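You operate a simulated robot arm through the tools that you are given. There is no shell and no other tool. Be economical: measure what you need, move in short steps, check, and stop when the job is done.

You are at the controls of a simulated robot arm. One attempt, no reset.

Task
Fill the rings in the nest with 7 balls and space them with the spreader.
Fine: one push of the feed lever; end with the offset lever centred and the spreader up.

It is judged by the outcome, as a careful person would: the job done as asked, and still so three seconds after it is handed in. It fails if anything else is knocked over, pushed out of place, dropped, spilled or broken.

Robot
A 7-joint arm with a two-finger gripper, on a carriage that runs on a rail from [-0.004, -1.202] to [0.002, 0.578] (x, y) and turns from -138 to 195 degrees about z. Base frame: it is fixed where the carriage stands at the start and does not move with it; the origin is on the floor, on the carriage's upright axis, x ahead of it, y to its left, z up; the surface under the hand at the start is at about z = 0.88. Lengths are in m, angles in degrees, forces in N, time in s.
With the tool pointing down near the work surface it reaches from about 0.36 to 0.78 m from the robot's upright axis, wherever it stands. Its first joint turns from -166.0 to 166.0 degrees. Places, roughly: filler knob [0.6, 0, 0.9]; grease knob [0.6, 0.7, 1]; grease lever [0.6, 0.7, 1]; offset lever [0.7, 0.2, 0.9]; press lever [0.6, 0.5, 1]; spin button [0.8, 1, 0.9]. Payload 2.45 kg.
The tool frame sits at the grasp point (the TCP): z along the fingers, y along the line on which they close. The tips reach 0.023 m beyond it. The gripper opens to 0.072 m. The gripper's body begins 0.04 m behind the TCP.
Orientation is that of the tool frame in the base frame, as a unit quaternion [w, x, y, z]. With the fingers straight down and closing along the base's y, the tool's x points along the base's -x, its y along +y and its z along -z.

Tools
- The arm moves only by the tool move_arm. Its argument "deltas" is a list of rows, each an object (a shift or turn left out is 0, a gripper value left out holds the last) with "delta_rot": the turn, a rotation vector about the tool's x, y, z in degrees, a list of three; "delta_pos": the shift along the tool's x, y, z in m, a list of three; "claw": the finger opening in m, from 0 to 0.072. In form: [{"delta_rot": [ax, ay, az], "delta_pos": [tx, ty, tz], "claw": claw}, ...]. A call has 1 to 12 rows; each row is the pose to reach, as a shift and turn from the pose commanded when the call began, along the tool's axes at that moment. A row lasts 0.2 s, in which the tool goes at most 0.05 m and 8.6 degrees; a call with a longer step from one row to the next is refused whole, and so is a gripper value outside its range. A pose out of reach is approached as far as the arm can. The call stops where the force on the tool passes 40 N (or 10 N more than at its start, if that is more) or the arm is blocked; 0.2 s more then pass. The fingers move at their own pace (about 0.072 m/s each) and stop on an object; they squeeze with about 42 N. The grip force told is the motor's: it shows also when the fingers shut on nothing. Time passes only in rows, and 0.2 s behind the last, so rows that repeat a pose let the fingers close. The reply holds the time, the measured pose of the TCP, the force on the tool along the base axes, the opening and the grip force, in the units named above and with some noise, with the torque about the TCP (base axes, N m) and any sound that the robot's microphone picked up.
- Cameras (640 x 400 px; columns grow to the right, rows downward): "scene" is now at [0.0299, 0.1823, 1.5457]; the picture's right is [-0.02, -1.00, 0.00], its down [-0.46, 0.01, -0.89] and it looks along [0.89, -0.02, -0.46] (base axes); focal length 271 px, centre (320, 200). "wrist" rides on the gripper at [0.078, 0.017, -0.066] in the tool frame; the picture's right is [-0.22, 0.98, 0.00], its down [-0.56, -0.13, -0.82] and it looks along [-0.80, -0.18, 0.57] (tool axes); focal length 234 px, centre (320, 200). There is no depth. A picture from a camera that has moved, and an enlarged one, comes with that camera's place and axes in the base frame and with its lens.
- camera(camera): a new picture of that camera. No time passes.
- move_column(by): slides the trunk up (or, below 0, down) by that many m; the arm and the scene camera ride with it, the base frame stays. It gives what a move gives, with no picture.
- steer(legs): drives the robot by 1 to 6 legs, each [ahead, left, turn to the left] in m, m and degrees, along the robot's own axes; the way and the turn of a leg run together, so that a leg with both is an arc; at most 1.5 m and 180 degrees a leg. The arm and the cameras ride along, it lands a little off, and it stops where it bumps. It keeps to its track: a leg is cut to what the track allows. It gives what a move gives.
- turn_head(pan, tilt): turns the head with the scene camera to pan (to the left, within 155 degrees either way) and tilt (down, from -29 to 69), counted from straight ahead of the robot. It gives what a move gives.
- close_up(camera, box): a new picture of the part [left, top, right, bottom] of that camera's present view, enlarged. No time passes.
- finish_job(): hands the job in; it is judged then, once.

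Go step by step. Nothing tells you exact positions but the pictures and the camera data: compare them with the known pose of the tool, close in by small moves and look again before you grip or let go. The budget is 120 turns and 98 pictures, counting those below and the enlarged ones. Unless the task says otherwise, let go and move clear before handing in, and close with one line.

The tools are called after "Emit:" by a JSON object that holds its "name" and its "arguments". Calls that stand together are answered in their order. move_arm: Moves the arm, as the interface text tells. Its arguments: {"type":"object","properties":{"deltas":{"type":"array","items":{"type":"object","properties":{"delta_rot":{"type":"array","items":{"type":"number"}},"delta_pos":{"type":"array","items":{"type":"number"}},"claw":{"type":"number"}}}}},"required":["deltas"]} The other tools are called the same way: move_column (by) slides the trunk up or down; steer (legs) drives the base; turn_head (pan, tilt) turns the head that bears the scene camera; camera (camera) takes a picture; close_up (camera, box) takes an enlarged picture of a part of a camera's view; finish_job () hands the job in.

At the start:

```text
time_s: 0.0
ee_pos: [0.4013, 0.0222, 1.419]
ee_rot: [-0.001, 0.0, 1.0, -0.001]
wrist_force: [-0.4, -0.2, 0.7]
torque: [0.0, 0.01, 0.0]
opening: 0.0721
gripper_force: 0.0
trunk travel left (down, up): [-0.525, 0.065]
robot x, y, heading: [0.0012, -0.0016, -0.0]
head pan, tilt: [-1.4, 27.2]
```

scene: 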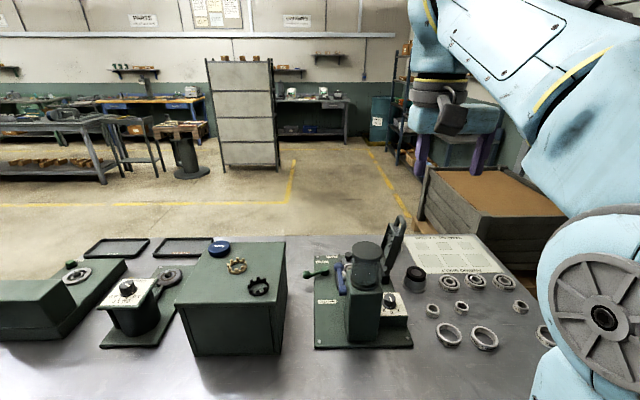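
wrist: 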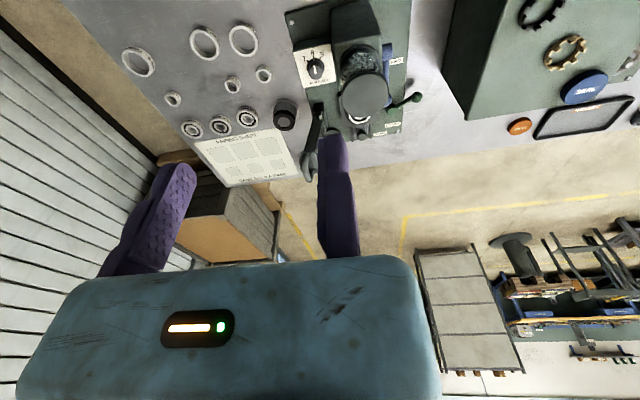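

I see the filler station (green, with knob, hopper, offset lever and a feed lever) roughly ahead of the robot. I'll look closer at it first.

Emit:
{"name": "close_up", "arguments": {"camera": "scene", "box": [290, 200, 450, 360]}}

Emit:
{"name": "close_up", "arguments": {"camera": "wrist", "box": [270, 0, 430, 150]}}

Emit:
{"name": "close_up", "arguments": {"camera": "scene", "box": [0, 220, 290, 360]}}

```text
2.50 times, centred on (370, 280) of scene
camera zoom: at [0.0299, 0.1823, 1.5457], right [-0.02, -1.0, 0.0], down [-0.46, 0.01, -0.89], along [0.89, -0.02, -0.46], focal length 678 px, centre (195, 0)
```

zoom: 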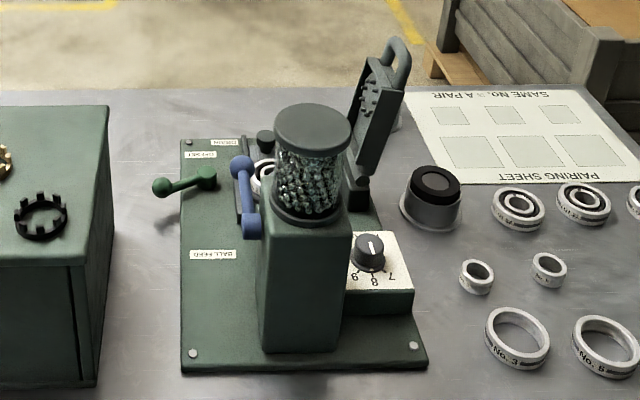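

```text
2.67 times, centred on (350, 75) of wrist
camera zoom: at [0.3236, 0.0392, 1.4853], right [0.22, 0.98, 0.0], down [0.56, -0.13, 0.82], along [0.8, -0.18, -0.57], focal length 624 px, centre (240, 533)
```

zoom: 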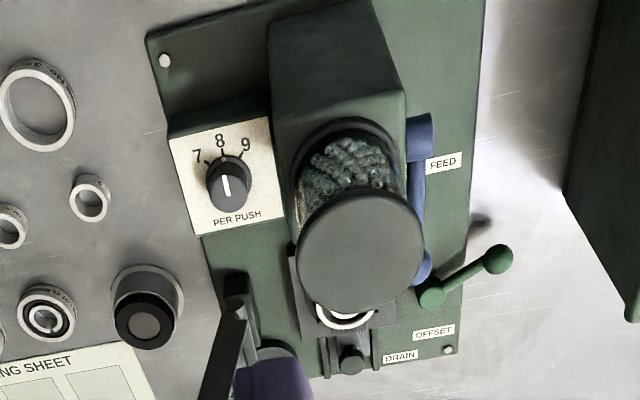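

```text
2.21 times, centred on (145, 290) of scene
camera zoom: at [0.0299, 0.1823, 1.5457], right [-0.02, -1.0, 0.0], down [-0.46, 0.01, -0.89], along [0.89, -0.02, -0.46], focal length 598 px, centre (706, 1)
```

zoom: 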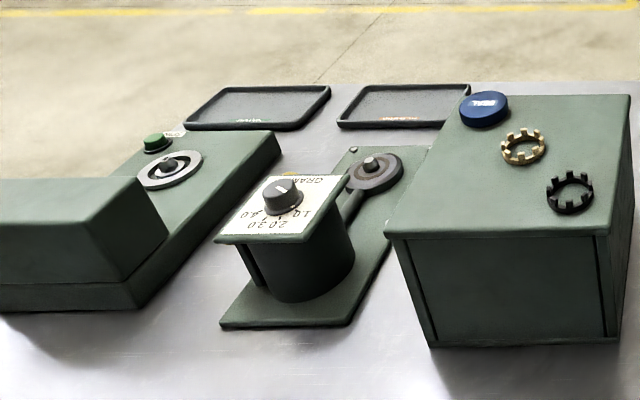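

I'll move the robot left along the rail, then bring the wrist camera round to look at the filler from its lever side.

Emit:
{"name": "steer", "arguments": {"legs": [[0, 0.35, 0]]}}

Emit:
{"name": "move_arm", "arguments": {"deltas": [{"delta_pos": [-0.035, 0.006, 0.02], "delta_rot": [0, 0, 7.5]}, {"delta_pos": [-0.07, 0.012, 0.04], "delta_rot": [0, 0, 15]}, {"delta_pos": [-0.105, 0.018, 0.06], "delta_rot": [0, 0, 22.5]}, {"delta_pos": [-0.14, 0.024, 0.08], "delta_rot": [0, 0, 30]}, {"delta_pos": [-0.175, 0.03, 0.1], "delta_rot": [0, 0, 37.5]}, {"delta_pos": [-0.21, 0.036, 0.12], "delta_rot": [0, 0, 45]}, {"delta_pos": [-0.245, 0.042, 0.14], "delta_rot": [0, 0, 52.5]}, {"delta_pos": [-0.28, 0.05, 0.16], "delta_rot": [0, 0, 60]}]}}

Emit:
{"name": "camera", "arguments": {"camera": "wrist"}}

```text
time_s: 2.4
ee_pos: [0.4012, 0.3768, 1.4206]
ee_rot: [0.0, 0.003, 1.0, 0.0]
wrist_force: [-0.1, -0.3, -0.3]
torque: [-0.03, 0.01, -0.01]
opening: 0.072
gripper_force: 0.0
trunk travel left (down, up): [-0.525, 0.065]
robot x, y, heading: [0.0002, 0.3583, -0.3]
head pan, tilt: [-1.4, 27.2]
```

```text
time_s: 4.2
ee_pos: [0.6645, 0.4219, 1.27]
ee_rot: [0.002, 0.475, 0.88, 0.001]
wrist_force: [-0.8, 0.1, -0.1]
torque: [-0.01, -0.07, 0.0]
opening: 0.0718
gripper_force: 0.1
out of reach, approached as far as the arm can: row 8
trunk travel left (down, up): [-0.525, 0.065]
robot x, y, heading: [0.0029, 0.3586, 0.3]
head pan, tilt: [-1.4, 27.2]
```

```text
92 pictures are left
camera wrist: at [0.6354, 0.496, 1.3351], right [0.93, 0.36, 0.0], down [0.2, -0.54, 0.82], along [0.29, -0.77, -0.57], focal length 234 px, centre (320, 200)
```

wrist: 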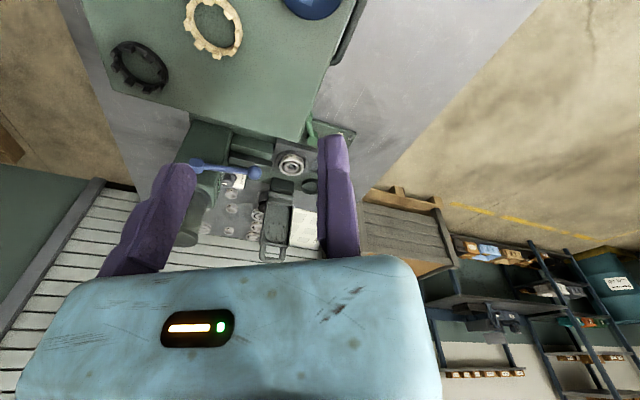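

Emit:
{"name": "close_up", "arguments": {"camera": "wrist", "box": [160, 100, 360, 270]}}

Emit:
{"name": "close_up", "arguments": {"camera": "scene", "box": [350, 200, 550, 360]}}

```text
2.35 times, centred on (260, 185) of wrist
camera zoom: at [0.6354, 0.496, 1.3351], right [0.93, 0.36, 0.0], down [0.2, -0.54, 0.82], along [0.29, -0.77, -0.57], focal length 551 px, centre (461, 235)
```

zoom: 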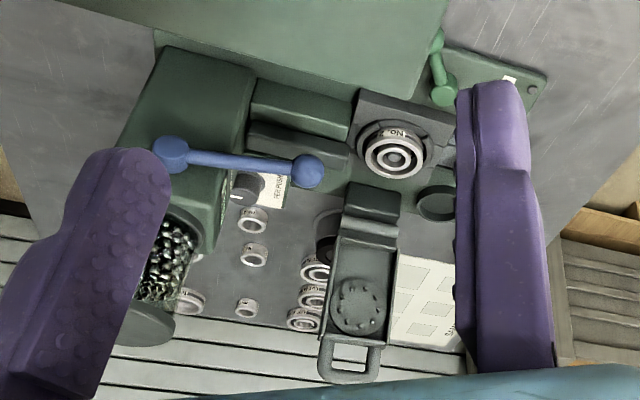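

```text
2.50 times, centred on (450, 280) of scene
camera zoom: at [0.0293, 0.5391, 1.5459], right [-0.03, -1.0, 0.0], down [-0.46, 0.01, -0.89], along [0.89, -0.03, -0.46], focal length 678 px, centre (-5, 0)
```

zoom: 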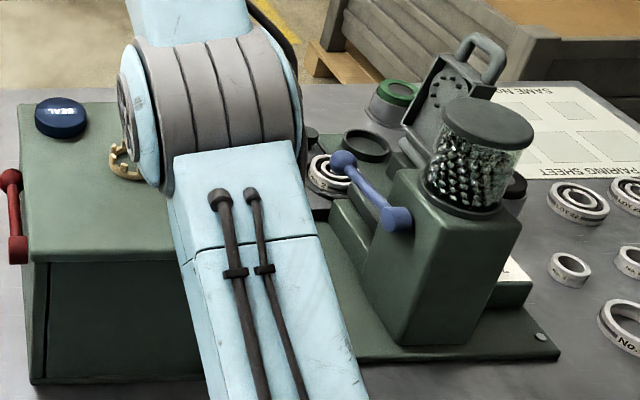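

The nest holds a ring pair, the spreader is up, and the feed lever's ball sticks out forward from the tower. Next I want a steep view of the nest and the offset lever.

Emit:
{"name": "move_arm", "arguments": {"deltas": [{"delta_pos": [0.006, -0.022, -0.014], "delta_rot": [0, 0, -8.1]}, {"delta_pos": [0.012, -0.044, -0.028], "delta_rot": [0, 0, -16.2]}, {"delta_pos": [0.018, -0.066, -0.042], "delta_rot": [0, 0, -24.3]}, {"delta_pos": [0.024, -0.088, -0.056], "delta_rot": [0, 0, -32.4]}, {"delta_pos": [0.03, -0.11, -0.07], "delta_rot": [0, 0, -40.5]}, {"delta_pos": [0.036, -0.132, -0.084], "delta_rot": [0, 0, -48.6]}, {"delta_pos": [0.041, -0.153, -0.1], "delta_rot": [0, 0, -56.7]}]}}

Emit:
{"name": "steer", "arguments": {"legs": [[0, -0.27, 0]]}}

Emit:
{"name": "move_arm", "arguments": {"deltas": [{"delta_pos": [-0.01, 0, 0], "delta_rot": [0, 8, 0]}, {"delta_pos": [-0.03, 0, 0], "delta_rot": [0, 16, 0]}, {"delta_pos": [-0.05, 0, 0], "delta_rot": [0, 24, 0]}, {"delta_pos": [-0.07, 0, 0], "delta_rot": [0, 32, 0]}, {"delta_pos": [-0.09, 0, 0], "delta_rot": [0, 40, 0]}]}}

Emit:
{"name": "camera", "arguments": {"camera": "wrist"}}

```text
time_s: 5.8
ee_pos: [0.5138, 0.371, 1.3713]
ee_rot: [0.001, -0.003, 1.0, 0.0]
wrist_force: [-0.3, 0.4, 0.1]
torque: [-0.02, 0.0, -0.01]
opening: 0.0722
gripper_force: 0.0
trunk travel left (down, up): [-0.525, 0.065]
robot x, y, heading: [0.0019, 0.3549, -0.3]
head pan, tilt: [-1.4, 27.2]
```

```text
time_s: 7.7
ee_pos: [0.5146, 0.102, 1.371]
ee_rot: [0.0, -0.001, 1.0, 0.0]
wrist_force: [-0.3, 0.6, 0.5]
torque: [0.0, 0.01, -0.02]
opening: 0.0719
gripper_force: 0.1
trunk travel left (down, up): [-0.525, 0.065]
robot x, y, heading: [-0.0043, 0.0899, -0.3]
head pan, tilt: [-1.4, 27.2]
```

```text
time_s: 8.9
ee_pos: [0.4718, 0.102, 1.2606]
ee_rot: [-0.287, -0.001, 0.958, 0.0]
wrist_force: [-1.7, -0.3, 1.0]
torque: [-0.01, -0.11, -0.04]
opening: 0.072
gripper_force: 0.1
out of reach, approached as far as the arm can: row 1, 2, 3, 4, 5
trunk travel left (down, up): [-0.525, 0.065]
robot x, y, heading: [0.0003, 0.0885, -0.3]
head pan, tilt: [-1.4, 27.2]
```

```text
89 pictures are left
camera wrist: at [0.443, 0.1192, 1.3581], right [0.18, 0.98, -0.12], down [0.92, -0.12, 0.38], along [0.35, -0.18, -0.92], focal length 234 px, centre (320, 200)
```

wrist: 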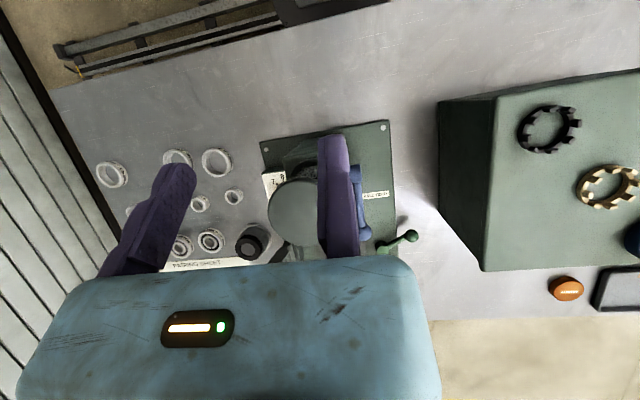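

The gripper blocks that view; I'll level the tool again and look from the left at a steeper image row.

Emit:
{"name": "move_arm", "arguments": {"deltas": [{"delta_rot": [0, -8.4, 0]}, {"delta_rot": [0, -16.8, 0]}, {"delta_rot": [0, -25.2, 0]}, {"delta_rot": [0, -33.4, 0]}]}}

```text
time_s: 9.9
ee_pos: [0.4754, 0.1028, 1.2608]
ee_rot: [0.0, 0.0, 1.0, 0.001]
wrist_force: [0.4, 0.3, 0.3]
torque: [0.02, 0.03, 0.02]
opening: 0.072
gripper_force: 0.0
trunk travel left (down, up): [-0.525, 0.065]
robot x, y, heading: [0.0003, 0.09, -0.5]
head pan, tilt: [-1.4, 27.2]
```

Emit:
{"name": "move_arm", "arguments": {"deltas": [{"delta_pos": [-0.025, 0.025, 0.005], "delta_rot": [0, 0, 6.25]}, {"delta_pos": [-0.05, 0.05, 0.01], "delta_rot": [0, 0, 12.5]}, {"delta_pos": [-0.075, 0.075, 0.015], "delta_rot": [0, 0, 18.75]}, {"delta_pos": [-0.1, 0.1, 0.02], "delta_rot": [0, 0, 25]}]}}

Emit:
{"name": "camera", "arguments": {"camera": "wrist"}}

Emit:
{"name": "close_up", "arguments": {"camera": "wrist", "box": [230, 40, 390, 140]}}

```text
time_s: 10.9
ee_pos: [0.5784, 0.2006, 1.2408]
ee_rot: [-0.001, 0.217, 0.976, 0.0]
wrist_force: [-0.9, -0.2, 0.2]
torque: [0.0, 0.01, 0.0]
opening: 0.0717
gripper_force: 0.2
trunk travel left (down, up): [-0.525, 0.065]
robot x, y, heading: [-0.002, 0.0931, -0.2]
head pan, tilt: [-1.4, 27.2]
```

```text
88 pictures are left
camera wrist: at [0.5148, 0.2493, 1.3063], right [0.61, 0.79, 0.0], down [0.46, -0.35, 0.82], along [0.65, -0.5, -0.58], focal length 234 px, centre (320, 200)
```

wrist: 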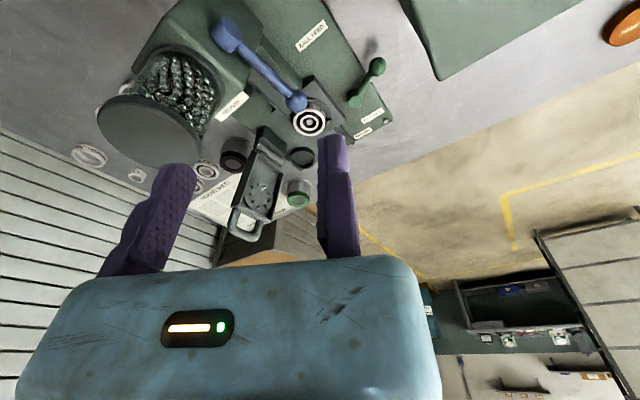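

```text
4.00 times, centred on (310, 90) of wrist
camera zoom: at [0.5148, 0.2493, 1.3063], right [0.61, 0.79, 0.0], down [0.46, -0.35, 0.82], along [0.65, -0.5, -0.58], focal length 937 px, centre (360, 640)
```

zoom: 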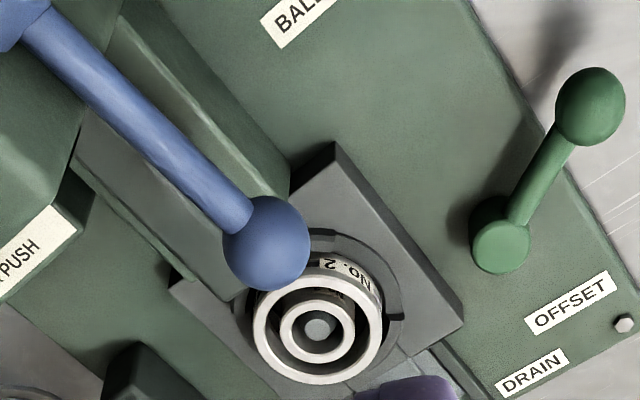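

The inner ring looks concentric with the lever where it is now. Next I check the count knob closely.

Emit:
{"name": "close_up", "arguments": {"camera": "scene", "box": [330, 250, 450, 330]}}

Emit:
{"name": "camera", "arguments": {"camera": "scene"}}

```text
5.00 times, centred on (390, 290) of scene
camera zoom: at [0.0312, 0.2694, 1.5457], right [-0.03, -1.0, 0.0], down [-0.46, 0.01, -0.89], along [0.89, -0.03, -0.46], focal length 1355 px, centre (-30, -250)
```

zoom: 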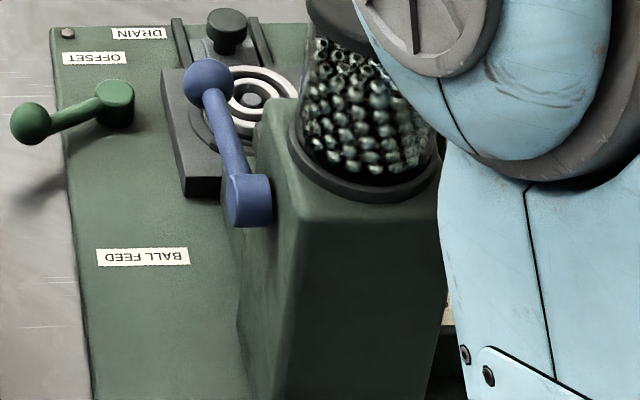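

```text
85 pictures are left
camera scene: at [0.0312, 0.2694, 1.5457], right [-0.03, -1.0, 0.0], down [-0.46, 0.01, -0.89], along [0.89, -0.03, -0.46], focal length 271 px, centre (320, 200)
```

scene: 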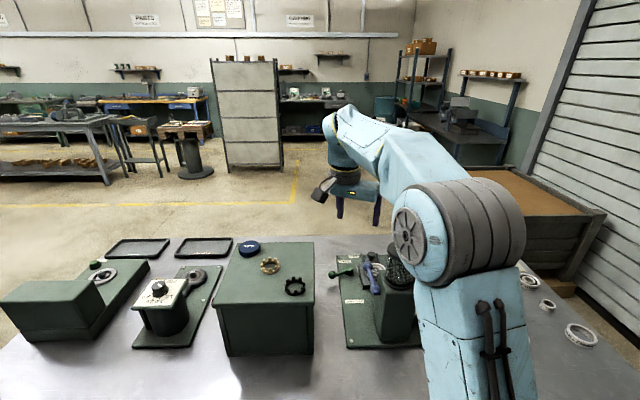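

Emit:
{"name": "move_arm", "arguments": {"deltas": [{"delta_pos": [-0.002, -0.047, 0.015], "delta_rot": [0, 0, -5]}, {"delta_pos": [-0.004, -0.094, 0.03], "delta_rot": [0, 0, -10]}, {"delta_pos": [-0.007, -0.141, 0.045], "delta_rot": [0, 0, -15]}, {"delta_pos": [-0.009, -0.188, 0.065], "delta_rot": [0, 0, -20]}, {"delta_pos": [-0.0115, -0.235, 0.075], "delta_rot": [0, 0, -25]}, {"delta_pos": [-0.0115, -0.237, 0.1], "delta_rot": [0, 0, -25]}]}}

Emit:
{"name": "camera", "arguments": {"camera": "wrist"}}

```text
refused: row 4 steps farther than a row can; nothing moved
```

```text
84 pictures are left
camera wrist: at [0.5148, 0.2493, 1.3063], right [0.61, 0.79, 0.0], down [0.46, -0.35, 0.82], along [0.65, -0.5, -0.58], focal length 234 px, centre (320, 200)
```

wrist: 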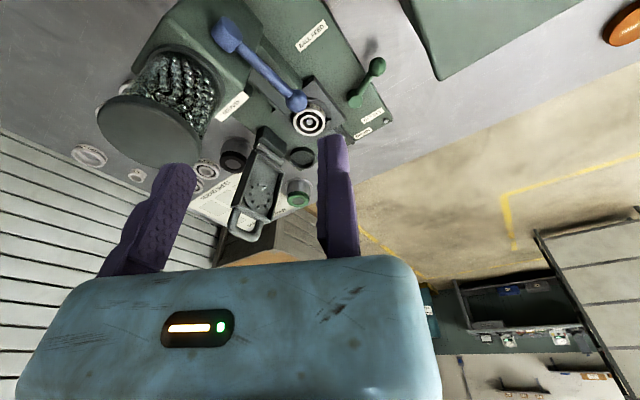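

A step was a bit too long; I'll repeat it with shorter rows.

Emit:
{"name": "move_arm", "arguments": {"deltas": [{"delta_pos": [-0.002, -0.04, 0.01], "delta_rot": [0, 0, -4]}, {"delta_pos": [-0.004, -0.08, 0.02], "delta_rot": [0, 0, -8]}, {"delta_pos": [-0.006, -0.12, 0.03], "delta_rot": [0, 0, -12]}, {"delta_pos": [-0.008, -0.16, 0.04], "delta_rot": [0, 0, -16]}, {"delta_pos": [-0.01, -0.2, 0.05], "delta_rot": [0, 0, -20]}, {"delta_pos": [-0.0115, -0.237, 0.065], "delta_rot": [0, 0, -25]}, {"delta_pos": [-0.0115, -0.237, 0.1], "delta_rot": [0, 0, -25]}]}}

Emit:
{"name": "camera", "arguments": {"camera": "wrist"}}

```text
time_s: 12.5
ee_pos: [0.4851, -0.0187, 1.1417]
ee_rot: [-0.001, -0.001, 1.0, -0.001]
wrist_force: [0.3, -1.1, -1.3]
torque: [0.02, 0.0, 0.01]
opening: 0.0721
gripper_force: 0.0
trunk travel left (down, up): [-0.525, 0.065]
robot x, y, heading: [-0.0041, 0.0839, -0.5]
head pan, tilt: [-1.4, 27.2]
```

```text
83 pictures are left
camera wrist: at [0.4078, -0.0009, 1.2068], right [0.21, 0.98, 0.0], down [0.56, -0.12, 0.82], along [0.8, -0.18, -0.57], focal length 234 px, centre (320, 200)
```

wrist: 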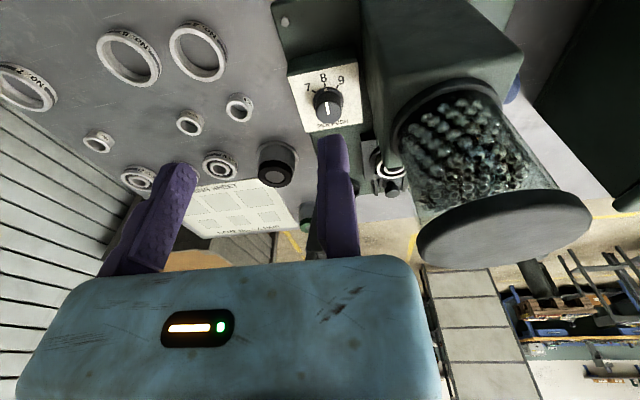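

Emit:
{"name": "close_up", "arguments": {"camera": "wrist", "box": [280, 60, 370, 130]}}

Emit:
{"name": "close_up", "arguments": {"camera": "wrist", "box": [350, 120, 430, 220]}}

```text
5.71 times, centred on (325, 95) of wrist
camera zoom: at [0.4078, -0.0009, 1.2068], right [0.21, 0.98, 0.0], down [0.56, -0.12, 0.82], along [0.8, -0.18, -0.57], focal length 1338 px, centre (291, 800)
```

zoom: 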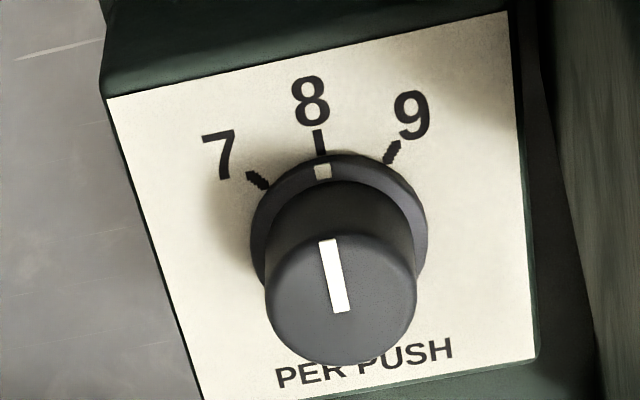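

```text
4.00 times, centred on (390, 170) of wrist
camera zoom: at [0.4078, -0.0009, 1.2068], right [0.21, 0.98, 0.0], down [0.56, -0.12, 0.82], along [0.8, -0.18, -0.57], focal length 937 px, centre (40, 320)
```

zoom: 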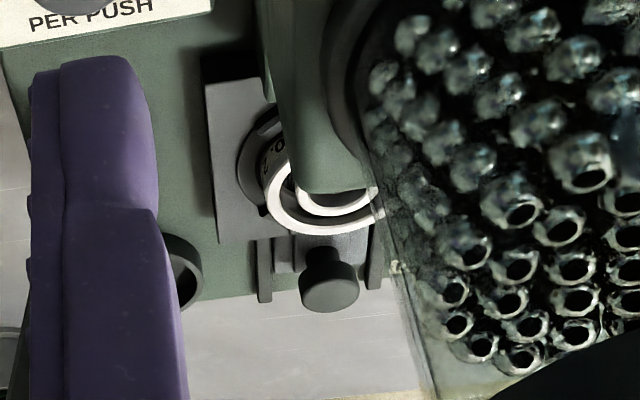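

The count knob stands at 8 and must go to 7, about 40° counter-clockwise seen from above. The knob top is at about (0.595, -0.032, 0.934), so I bring the hand above it, turned by 55° and part open.

Emit:
{"name": "move_arm", "arguments": {"deltas": [{"delta_pos": [-0.015, -0.01, 0], "delta_rot": [0, 0, -8], "claw": 0.055}, {"delta_pos": [-0.03, -0.013, 0], "delta_rot": [0, 0, -16]}, {"delta_pos": [-0.05, -0.013, 0], "delta_rot": [0, 0, -24]}, {"delta_pos": [-0.07, -0.013, 0.02], "delta_rot": [0, 0, -32]}, {"delta_pos": [-0.09, -0.013, 0.05], "delta_rot": [0, 0, -40]}, {"delta_pos": [-0.11, -0.013, 0.08], "delta_rot": [0, 0, -48]}, {"delta_pos": [-0.11, -0.013, 0.12], "delta_rot": [0, 0, -55]}]}}

Emit:
{"name": "camera", "arguments": {"camera": "wrist"}}

Emit:
{"name": "camera", "arguments": {"camera": "scene"}}

```text
time_s: 14.1
ee_pos: [0.5972, -0.0295, 1.0196]
ee_rot: [-0.001, -0.464, 0.886, 0.001]
wrist_force: [0.0, -0.6, -1.0]
torque: [-0.03, 0.02, -0.01]
opening: 0.0552
gripper_force: 0.0
trunk travel left (down, up): [-0.525, 0.065]
robot x, y, heading: [-0.0017, 0.0889, -0.3]
head pan, tilt: [-1.4, 27.2]
```

```text
80 pictures are left
camera wrist: at [0.5383, -0.0833, 1.0853], right [-0.68, 0.74, 0.0], down [0.42, 0.39, 0.82], along [0.6, 0.56, -0.57], focal length 234 px, centre (320, 200)
```

wrist: 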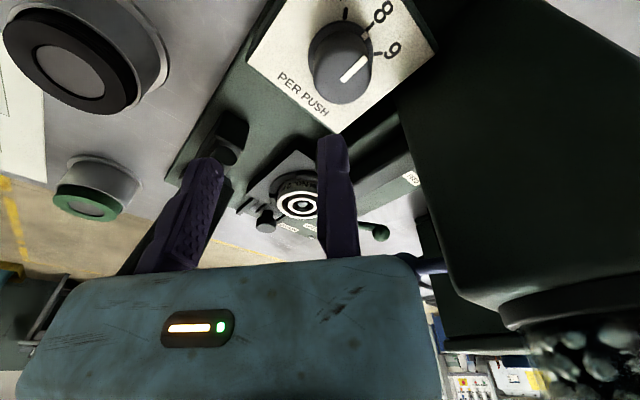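

```text
79 pictures are left
camera scene: at [0.0313, 0.2692, 1.5457], right [-0.03, -1.0, 0.0], down [-0.46, 0.01, -0.89], along [0.89, -0.03, -0.46], focal length 271 px, centre (320, 200)
```

scene: 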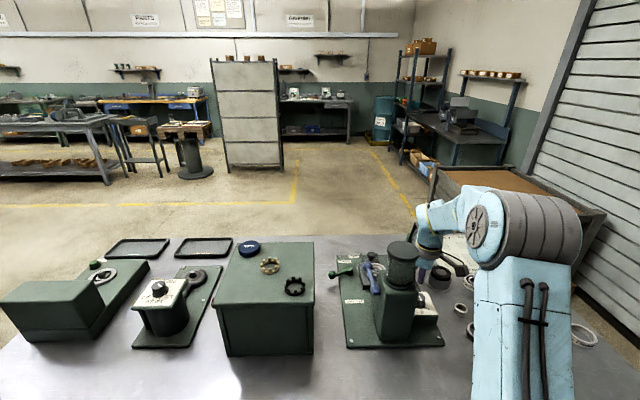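

Emit:
{"name": "close_up", "arguments": {"camera": "wrist", "box": [250, 0, 430, 135]}}

Emit:
{"name": "close_up", "arguments": {"camera": "scene", "box": [380, 230, 480, 330]}}

```text
2.96 times, centred on (340, 68) of wrist
camera zoom: at [0.5383, -0.0833, 1.0853], right [-0.68, 0.74, 0.0], down [0.42, 0.39, 0.82], along [0.6, 0.56, -0.57], focal length 694 px, centre (261, 593)
```

zoom: 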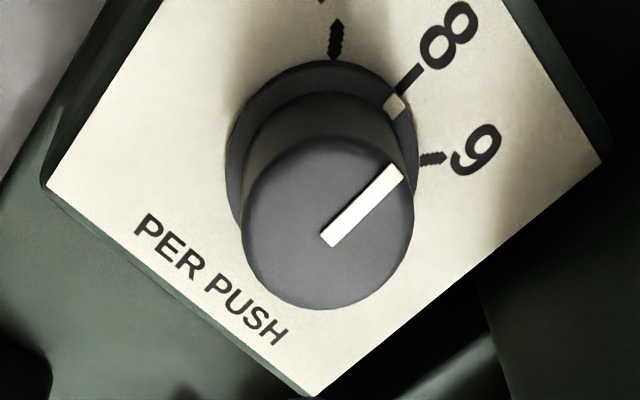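

```text
4.00 times, centred on (430, 280) of scene
camera zoom: at [0.0313, 0.2692, 1.5457], right [-0.03, -1.0, 0.0], down [-0.46, 0.01, -0.89], along [0.89, -0.03, -0.46], focal length 1084 px, centre (-120, -120)
```

zoom: 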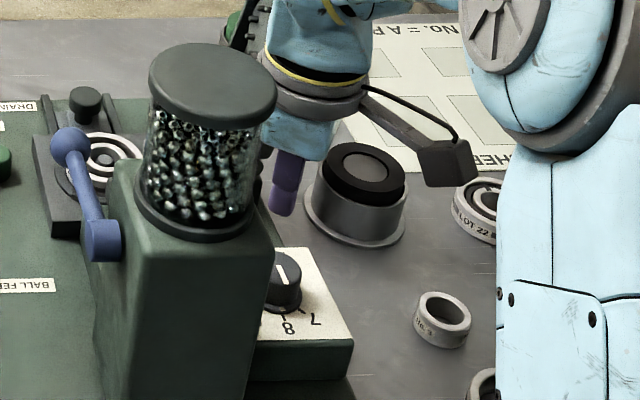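

Refined by triangulation, the knob is at (0.577, -0.030), top z≈0.960, about 30 mm wide. I line up and go down around it.

Emit:
{"name": "move_arm", "arguments": {"deltas": [{"delta_pos": [0.0114, 0.0164, 0]}, {"delta_pos": [0.0114, 0.0164, 0.02]}, {"delta_pos": [0.0114, 0.0164, 0.02]}]}}

Emit:
{"name": "camera", "arguments": {"camera": "wrist"}}

```text
time_s: 14.9
ee_pos: [0.5774, -0.0288, 0.999]
ee_rot: [-0.001, -0.463, 0.887, 0.0]
wrist_force: [0.5, 0.7, -0.1]
torque: [0.02, 0.05, 0.01]
opening: 0.0552
gripper_force: 0.0
trunk travel left (down, up): [-0.525, 0.065]
robot x, y, heading: [-0.0001, 0.0862, -0.3]
head pan, tilt: [-1.4, 27.2]
```

```text
76 pictures are left
camera wrist: at [0.5188, -0.0832, 1.0652], right [-0.68, 0.74, 0.0], down [0.42, 0.39, 0.82], along [0.6, 0.55, -0.57], focal length 234 px, centre (320, 200)
```

wrist: 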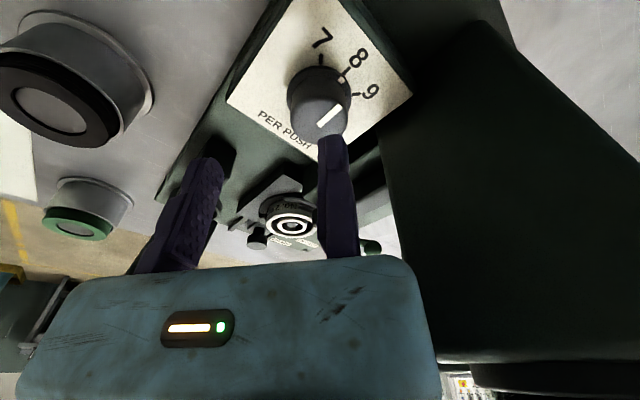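

Emit:
{"name": "move_arm", "arguments": {"deltas": [{"delta_pos": [0, 0, 0.02]}, {"delta_pos": [0, 0, 0.04]}, {"delta_pos": [0, 0, 0.04]}]}}

Emit:
{"name": "camera", "arguments": {"camera": "wrist"}}

```text
time_s: 15.4
ee_pos: [0.5795, -0.029, 0.9796]
ee_rot: [0.006, -0.463, 0.887, -0.006]
wrist_force: [-5.3, -0.5, 19.4]
torque: [0.03, 0.38, 0.01]
opening: 0.0551
gripper_force: 0.0
trunk travel left (down, up): [-0.525, 0.065]
robot x, y, heading: [-0.0005, 0.0831, -0.4]
head pan, tilt: [-1.4, 27.2]
stopped in row 2: the force on the tool passed its limit at 57 N (the readings are from after the stop); the commanded pose is now the measured one
```

```text
75 pictures are left
camera wrist: at [0.5195, -0.0831, 1.0444], right [-0.68, 0.74, -0.01], down [0.41, 0.39, 0.82], along [0.61, 0.55, -0.57], focal length 234 px, centre (320, 200)
```

wrist: 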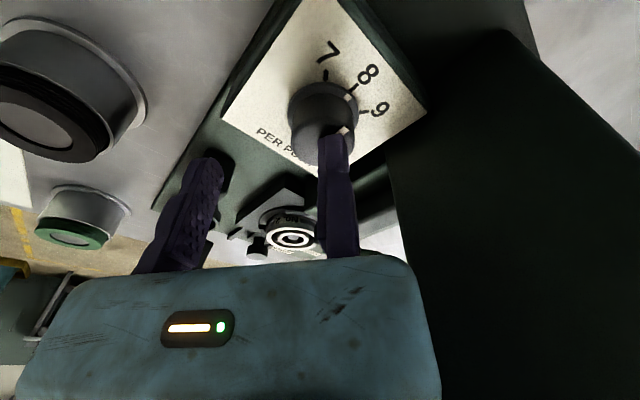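

Emit:
{"name": "close_up", "arguments": {"camera": "wrist", "box": [250, 60, 410, 180]}}

```text
3.33 times, centred on (330, 120) of wrist
camera zoom: at [0.5195, -0.0831, 1.0444], right [-0.68, 0.74, -0.01], down [0.41, 0.39, 0.82], along [0.61, 0.55, -0.57], focal length 781 px, centre (287, 467)
```

zoom: 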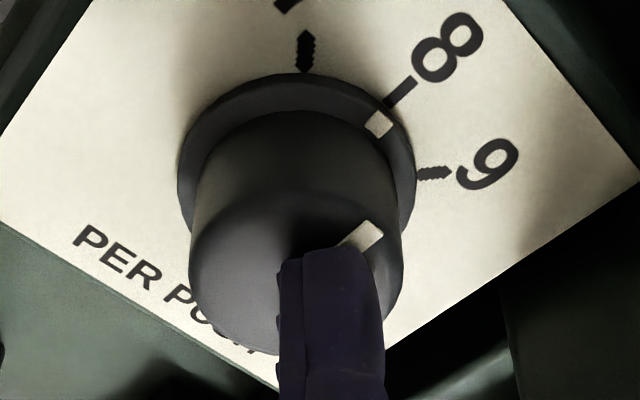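

The right finger sits over the knob, and in the pictures the finger pair seems shifted toward tool -y from the reported TCP. I'll lift and test how each finger moves.

Emit:
{"name": "move_arm", "arguments": {"deltas": [{"delta_pos": [0, 0, -0.03]}, {"delta_pos": [0, 0, -0.05], "claw": 0.02}, {"delta_pos": [0, 0, -0.05]}, {"delta_pos": [0, 0, -0.05]}]}}

Emit:
{"name": "camera", "arguments": {"camera": "wrist"}}

Emit:
{"name": "move_arm", "arguments": {"deltas": [{"claw": 0.072}, {}, {}, {}]}}

Emit:
{"name": "camera", "arguments": {"camera": "wrist"}}

```text
time_s: 16.4
ee_pos: [0.5807, -0.0299, 1.0256]
ee_rot: [0.004, -0.462, 0.887, -0.004]
wrist_force: [-0.3, -0.6, 0.4]
torque: [0.0, 0.0, 0.03]
opening: 0.0199
gripper_force: 0.1
trunk travel left (down, up): [-0.525, 0.065]
robot x, y, heading: [-0.0013, 0.0861, -0.3]
head pan, tilt: [-1.4, 27.2]
```

```text
73 pictures are left
camera wrist: at [0.5206, -0.083, 1.0911], right [-0.68, 0.74, -0.01], down [0.41, 0.39, 0.82], along [0.61, 0.55, -0.57], focal length 234 px, centre (320, 200)
```

wrist: 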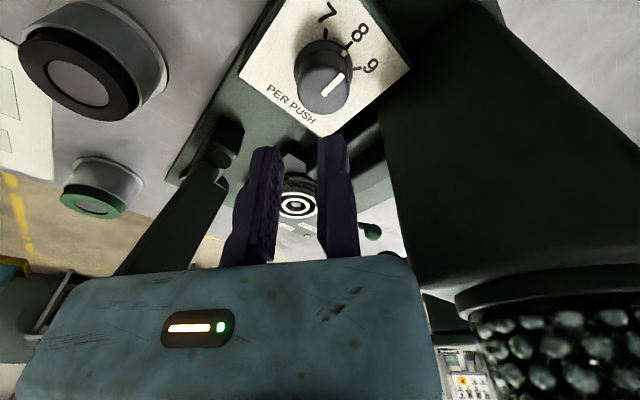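

```text
time_s: 17.4
ee_pos: [0.5798, -0.0295, 1.0263]
ee_rot: [0.004, -0.463, 0.886, -0.003]
wrist_force: [-0.4, 0.8, 0.7]
torque: [0.01, -0.02, 0.0]
opening: 0.0719
gripper_force: 0.1
trunk travel left (down, up): [-0.525, 0.065]
robot x, y, heading: [-0.0012, 0.0884, -0.1]
head pan, tilt: [-1.4, 27.2]
```

```text
72 pictures are left
camera wrist: at [0.5205, -0.083, 1.091], right [-0.68, 0.74, -0.01], down [0.41, 0.39, 0.82], along [0.61, 0.55, -0.57], focal length 234 px, centre (320, 200)
```

wrist: 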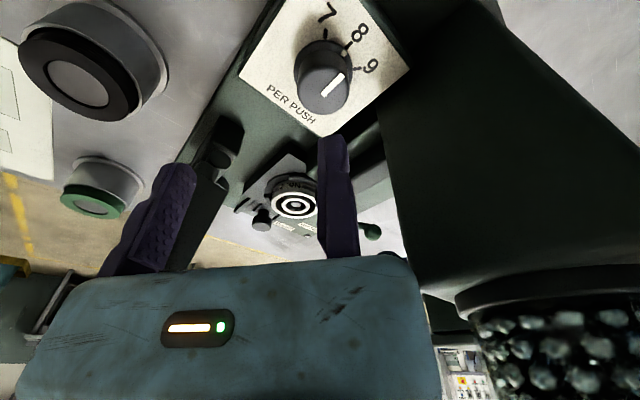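

Confirmed: only the tool -y finger moves, and the +y finger's pad stays at the TCP line. I shift so that the knob falls between the pads (TCP 23 mm to the +y side of its centre) and go down.

Emit:
{"name": "move_arm", "arguments": {"deltas": [{"delta_pos": [0.004, 0.0261, 0], "claw": 0.052}, {"delta_pos": [0.004, 0.0261, 0.03]}, {"delta_pos": [0.004, 0.0261, 0.05]}, {"delta_pos": [0.004, 0.0261, 0.068]}]}}

Emit:
{"name": "camera", "arguments": {"camera": "wrist"}}

```text
time_s: 18.0
ee_pos: [0.556, -0.0172, 1.0168]
ee_rot: [0.009, -0.462, 0.887, -0.007]
wrist_force: [0.8, -1.3, 10.8]
torque: [0.49, -0.11, 0.03]
opening: 0.052
gripper_force: 0.1
trunk travel left (down, up): [-0.525, 0.065]
robot x, y, heading: [0.0017, 0.0902, -0.2]
head pan, tilt: [-1.4, 27.2]
stopped in row 2: the force on the tool passed its limit at 81 N (the readings are from after the stop); the commanded pose is now the measured one
```

```text
71 pictures are left
camera wrist: at [0.4967, -0.0709, 1.0819], right [-0.68, 0.74, -0.02], down [0.41, 0.39, 0.83], along [0.62, 0.55, -0.56], focal length 234 px, centre (320, 200)
```

wrist: 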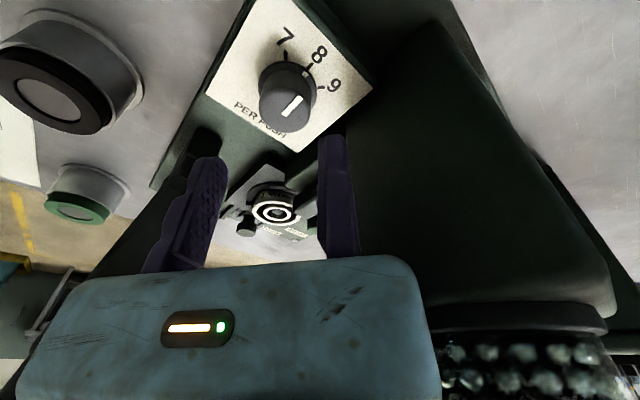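

The gripper body touched the tower's top edge. I'll lift, straighten, and use a larger yaw (about 72°) that keeps the body away from the tower.

Emit:
{"name": "move_arm", "arguments": {"deltas": [{"delta_pos": [0, 0, -0.03]}, {"delta_pos": [0.004, -0.001, -0.03], "delta_rot": [-1.2, 0.5, -6]}, {"delta_pos": [0.0075, -0.0015, -0.03], "delta_rot": [-1.2, 0.5, -12]}, {"delta_pos": [0.0075, -0.0015, -0.03], "delta_rot": [-1.2, 0.5, -17]}]}}

Emit:
{"name": "camera", "arguments": {"camera": "wrist"}}

Emit:
{"name": "close_up", "arguments": {"camera": "scene", "box": [330, 230, 480, 350]}}

```text
time_s: 19.0
ee_pos: [0.553, -0.0254, 1.0465]
ee_rot: [-0.002, -0.589, 0.808, 0.002]
wrist_force: [0.4, -0.4, 0.0]
torque: [0.03, 0.0, 0.01]
opening: 0.0523
gripper_force: 0.1
trunk travel left (down, up): [-0.525, 0.065]
robot x, y, heading: [0.0024, 0.0846, -0.4]
head pan, tilt: [-1.4, 27.2]
```

```text
70 pictures are left
camera wrist: at [0.5132, -0.0932, 1.1115], right [-0.86, 0.51, 0.0], down [0.29, 0.5, 0.82], along [0.41, 0.71, -0.58], focal length 234 px, centre (320, 200)
```

wrist: 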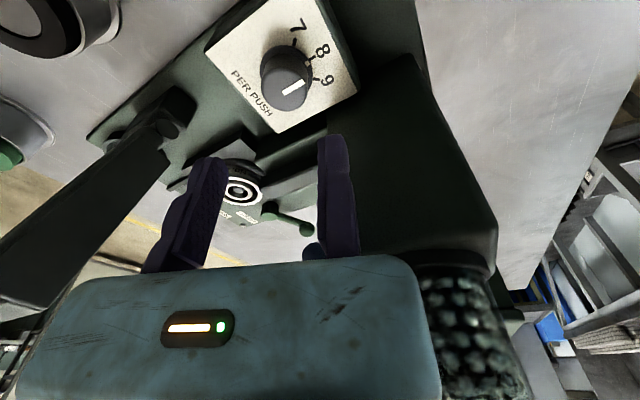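

```text
3.33 times, centred on (405, 290) of scene
camera zoom: at [0.0311, 0.2692, 1.5457], right [-0.03, -1.0, 0.0], down [-0.46, 0.01, -0.89], along [0.89, -0.03, -0.46], focal length 903 px, centre (37, -100)
```

zoom: 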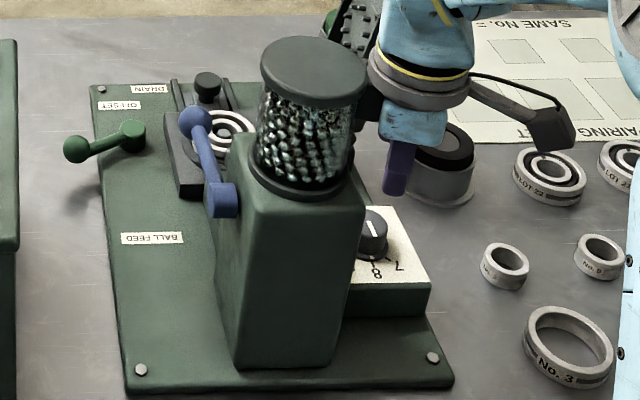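

Emit:
{"name": "move_arm", "arguments": {"deltas": [{"delta_pos": [0, 0, 0.02]}, {"delta_pos": [0, 0, 0.04]}, {"delta_pos": [0, 0, 0.06]}, {"delta_pos": [0, 0, 0.075]}, {"delta_pos": [0, 0, 0.088]}]}}

Emit:
{"name": "close_up", "arguments": {"camera": "wrist", "box": [160, 20, 400, 180]}}

```text
time_s: 20.2
ee_pos: [0.5509, -0.0241, 0.956]
ee_rot: [-0.003, -0.589, 0.808, 0.0]
wrist_force: [0.4, -2.5, -1.1]
torque: [0.11, 0.04, 0.03]
opening: 0.0519
gripper_force: 0.1
trunk travel left (down, up): [-0.525, 0.065]
robot x, y, heading: [0.0022, 0.0899, -0.5]
head pan, tilt: [-1.4, 27.2]
```

```text
2.50 times, centred on (280, 100) of wrist
camera zoom: at [0.5112, -0.0928, 1.0223], right [-0.86, 0.51, 0.0], down [0.3, 0.5, 0.82], along [0.41, 0.71, -0.58], focal length 585 px, centre (420, 450)
```

zoom: 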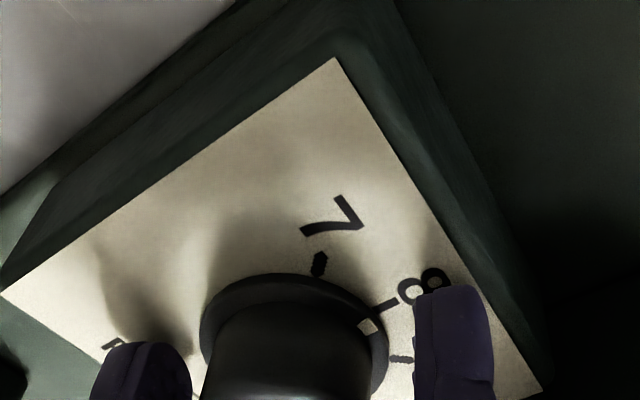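

The knob is between the pads. I'll move the fixed pad up to it, then close.

Emit:
{"name": "move_arm", "arguments": {"deltas": [{"delta_pos": [0, -0.004, 0]}, {"delta_pos": [0, -0.007, 0], "claw": 0.036}, {"delta_pos": [0, -0.007, 0], "claw": 0.028}, {"delta_pos": [0, -0.007, 0], "claw": 0.02}]}}

Emit:
{"name": "close_up", "arguments": {"camera": "wrist", "box": [160, 20, 400, 180]}}

```text
time_s: 21.2
ee_pos: [0.5585, -0.0267, 0.9567]
ee_rot: [-0.002, -0.59, 0.808, 0.0]
wrist_force: [9.9, -3.6, -1.8]
torque: [-0.03, -0.43, -0.06]
opening: 0.0394
gripper_force: 44.9
trunk travel left (down, up): [-0.525, 0.065]
robot x, y, heading: [0.0015, 0.0884, -0.0]
head pan, tilt: [-1.4, 27.2]
```

```text
2.50 times, centred on (280, 100) of wrist
camera zoom: at [0.5194, -0.0956, 1.0224], right [-0.86, 0.51, 0.0], down [0.29, 0.5, 0.82], along [0.41, 0.71, -0.58], focal length 585 px, centre (420, 450)
```

zoom: 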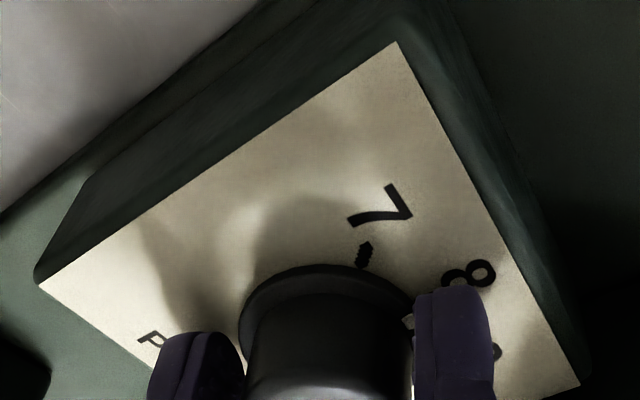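

The knob is gripped; now I turn it about 40° counter-clockwise around its own axis.

Emit:
{"name": "move_arm", "arguments": {"deltas": [{"delta_pos": [0.0024, -0.0002, 0], "delta_rot": [0, 0, -8]}, {"delta_pos": [0.0047, -0.0007, 0], "delta_rot": [0, 0, -16]}, {"delta_pos": [0.0069, -0.0015, 0], "delta_rot": [0, 0, -24]}, {"delta_pos": [0.009, -0.0026, 0], "delta_rot": [0, 0, -32]}, {"delta_pos": [0.0109, -0.004, 0], "delta_rot": [0, 0, -40]}]}}

Emit:
{"name": "close_up", "arguments": {"camera": "wrist", "box": [160, 20, 400, 180]}}

```text
time_s: 22.4
ee_pos: [0.5595, -0.0366, 0.9568]
ee_rot: [0.001, 0.831, -0.556, -0.004]
wrist_force: [16.8, 2.4, 0.2]
torque: [0.18, -0.36, -0.16]
opening: 0.0411
gripper_force: 16.3
trunk travel left (down, up): [-0.525, 0.065]
robot x, y, heading: [0.0004, 0.0882, -0.4]
head pan, tilt: [-1.4, 27.2]
```

```text
2.50 times, centred on (280, 100) of wrist
camera zoom: at [0.5744, -0.1146, 1.0217], right [-0.99, -0.17, 0.01], down [-0.09, 0.56, 0.82], along [-0.14, 0.81, -0.57], focal length 585 px, centre (420, 450)
```

zoom: 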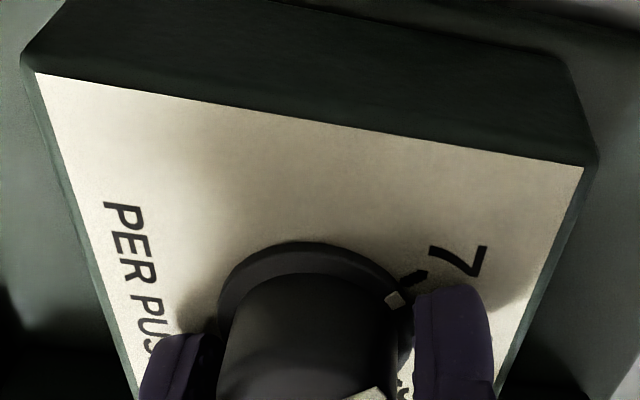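

The mark now stands at 7. I release, back off and lift to check.

Emit:
{"name": "move_arm", "arguments": {"deltas": [{"claw": 0.056}, {"delta_pos": [0, 0.006, 0]}, {"delta_pos": [0, 0.008, 0]}, {"delta_pos": [0, 0.008, -0.04]}, {"delta_pos": [0, 0.008, -0.08]}, {"delta_pos": [0, 0.008, -0.12]}]}}

Emit:
{"name": "camera", "arguments": {"camera": "wrist"}}

Emit:
{"name": "close_up", "arguments": {"camera": "wrist", "box": [160, 0, 360, 130]}}

```text
time_s: 23.8
ee_pos: [0.5518, -0.0413, 1.0785]
ee_rot: [0.002, 0.829, -0.559, -0.003]
wrist_force: [0.1, 0.5, 0.3]
torque: [-0.01, 0.01, 0.02]
opening: 0.056
gripper_force: 0.1
trunk travel left (down, up): [-0.525, 0.065]
robot x, y, heading: [0.0035, 0.0895, -0.2]
head pan, tilt: [-1.4, 27.2]
```

```text
65 pictures are left
camera wrist: at [0.565, -0.1203, 1.1442], right [-0.99, -0.17, 0.01], down [-0.09, 0.57, 0.82], along [-0.14, 0.81, -0.57], focal length 234 px, centre (320, 200)
```

wrist: 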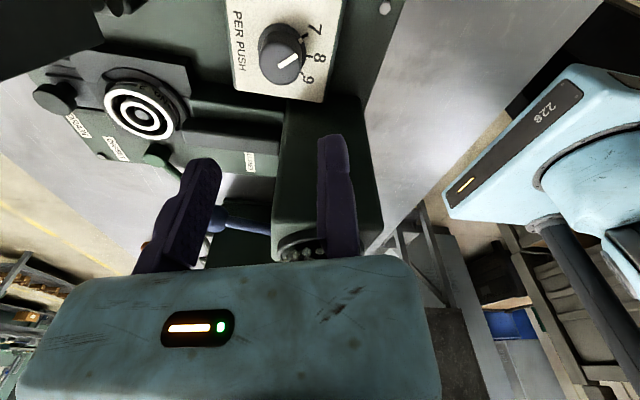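

```text
3.08 times, centred on (260, 65) of wrist
camera zoom: at [0.565, -0.1203, 1.1442], right [-0.99, -0.17, 0.01], down [-0.09, 0.57, 0.82], along [-0.14, 0.81, -0.57], focal length 720 px, centre (505, 615)
```

zoom: 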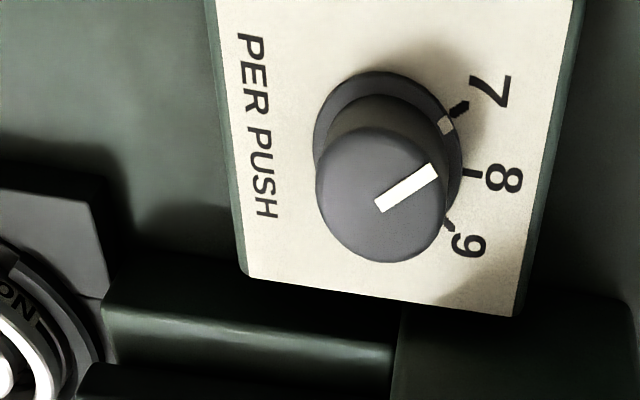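

Knob reads 7. Now a close look at the nest and the offset lever from here.

Emit:
{"name": "close_up", "arguments": {"camera": "wrist", "box": [60, 60, 220, 180]}}

```text
3.33 times, centred on (140, 120) of wrist
camera zoom: at [0.565, -0.1203, 1.1442], right [-0.99, -0.17, 0.01], down [-0.09, 0.57, 0.82], along [-0.14, 0.81, -0.57], focal length 781 px, centre (920, 467)
```

zoom: 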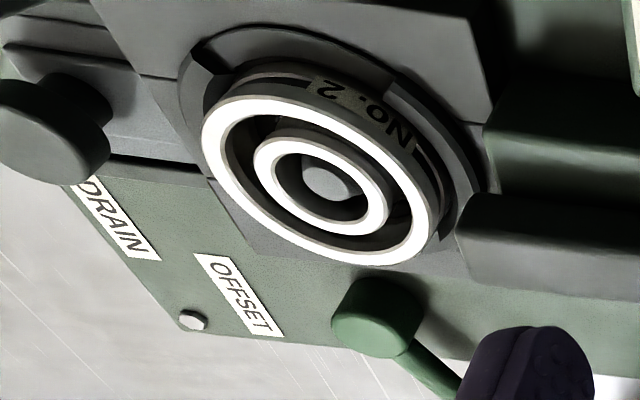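

The ring pair is concentric, so the offset lever is centred now and must go to one side and back. I raise the hand, move the base left, and approach the lever ball at about (0.718, 0.21, 0.911).

Emit:
{"name": "move_arm", "arguments": {"deltas": [{"delta_pos": [0, 0, -0.045]}, {"delta_pos": [0, 0, -0.09]}, {"delta_pos": [0, 0, -0.135]}, {"delta_pos": [0, 0, -0.17]}]}}

Emit:
{"name": "steer", "arguments": {"legs": [[0, 0.12, 0]]}}

```text
time_s: 24.8
ee_pos: [0.5544, -0.0386, 1.2503]
ee_rot: [0.002, 0.83, -0.558, -0.002]
wrist_force: [-0.1, -0.6, -0.1]
torque: [0.04, -0.02, -0.01]
opening: 0.056
gripper_force: 0.1
trunk travel left (down, up): [-0.525, 0.065]
robot x, y, heading: [-0.001, 0.0863, -0.3]
head pan, tilt: [-1.4, 27.2]
```

```text
time_s: 26.1
ee_pos: [0.554, 0.0795, 1.2502]
ee_rot: [0.002, 0.829, -0.56, -0.002]
wrist_force: [-0.5, -0.2, -0.3]
torque: [0.0, -0.04, -0.01]
opening: 0.0561
gripper_force: 0.1
trunk travel left (down, up): [-0.525, 0.065]
robot x, y, heading: [0.0007, 0.2093, -0.3]
head pan, tilt: [-1.4, 27.2]
```

Emit:
{"name": "move_arm", "arguments": {"deltas": [{"delta_pos": [-0.011, -0.036, 0.02], "delta_rot": [0, 0, -3]}, {"delta_pos": [-0.022, -0.072, 0.04], "delta_rot": [0, 0, -6]}, {"delta_pos": [-0.033, -0.108, 0.06], "delta_rot": [0, 0, -9]}, {"delta_pos": [-0.044, -0.144, 0.08], "delta_rot": [0, 0, -11]}, {"delta_pos": [-0.0542, -0.179, 0.1], "delta_rot": [0, 0, -13]}, {"delta_pos": [-0.0542, -0.179, 0.14], "delta_rot": [0, 0, -13]}]}}

Emit:
{"name": "camera", "arguments": {"camera": "wrist"}}

Emit:
{"name": "close_up", "arguments": {"camera": "scene", "box": [300, 200, 460, 320]}}

```text
time_s: 27.5
ee_pos: [0.6988, 0.1965, 1.1098]
ee_rot: [0.002, 0.887, -0.462, -0.002]
wrist_force: [0.4, 0.5, 0.1]
torque: [-0.05, 0.01, 0.0]
opening: 0.0557
gripper_force: 0.1
trunk travel left (down, up): [-0.525, 0.065]
robot x, y, heading: [-0.0003, 0.205, -0.3]
head pan, tilt: [-1.4, 27.2]
```

```text
62 pictures are left
camera wrist: at [0.7305, 0.1238, 1.1747], right [-0.92, -0.38, 0.01], down [-0.21, 0.53, 0.82], along [-0.32, 0.76, -0.57], focal length 234 px, centre (320, 200)
```

wrist: 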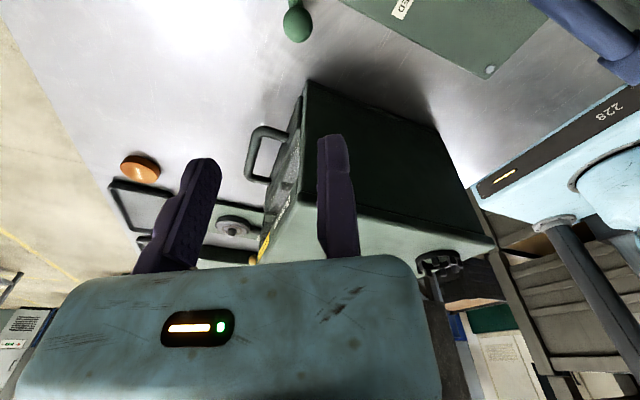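

```text
3.33 times, centred on (380, 260) of scene
camera zoom: at [0.0324, 0.3893, 1.5457], right [-0.03, -1.0, 0.0], down [-0.46, 0.01, -0.89], along [0.89, -0.03, -0.46], focal length 903 px, centre (120, 0)
```

zoom: 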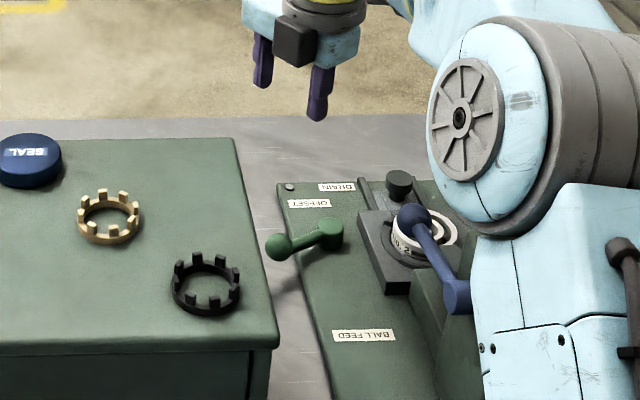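

Emit:
{"name": "move_arm", "arguments": {"deltas": [{"delta_pos": [-0.003, 0, 0.04]}, {"delta_pos": [-0.003, 0, 0.08]}, {"delta_pos": [-0.003, 0, 0.11]}, {"delta_pos": [-0.003, 0, 0.135]}]}}

Emit:
{"name": "camera", "arguments": {"camera": "wrist"}}

Emit:
{"name": "close_up", "arguments": {"camera": "scene", "box": [300, 200, 460, 320]}}

```text
time_s: 28.5
ee_pos: [0.6949, 0.1979, 0.9723]
ee_rot: [0.002, 0.887, -0.462, -0.002]
wrist_force: [0.4, 0.4, 0.4]
torque: [0.0, -0.02, -0.01]
opening: 0.0561
gripper_force: 0.1
trunk travel left (down, up): [-0.525, 0.065]
robot x, y, heading: [0.0014, 0.2075, -0.5]
head pan, tilt: [-1.4, 27.2]
```

```text
60 pictures are left
camera wrist: at [0.7273, 0.1256, 1.0385], right [-0.92, -0.38, 0.01], down [-0.21, 0.53, 0.82], along [-0.32, 0.76, -0.57], focal length 234 px, centre (320, 200)
```

wrist: 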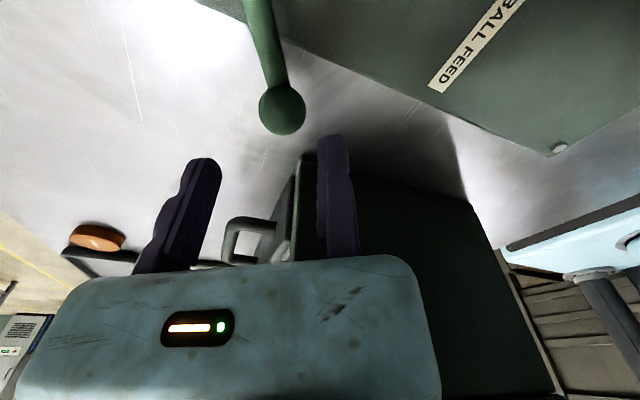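

```text
3.33 times, centred on (380, 260) of scene
camera zoom: at [0.0318, 0.3892, 1.5457], right [-0.03, -1.0, 0.0], down [-0.46, 0.01, -0.89], along [0.89, -0.03, -0.46], focal length 903 px, centre (120, 0)
```

zoom: 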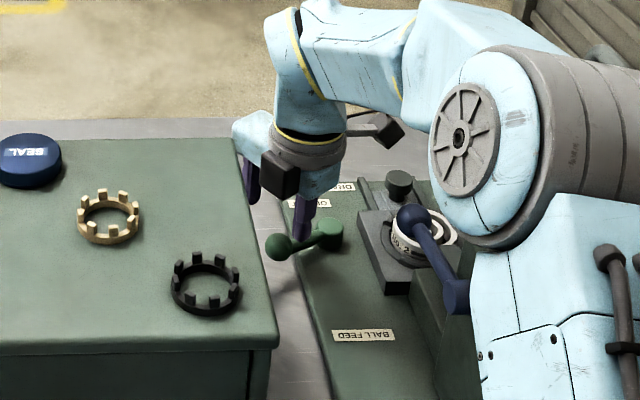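

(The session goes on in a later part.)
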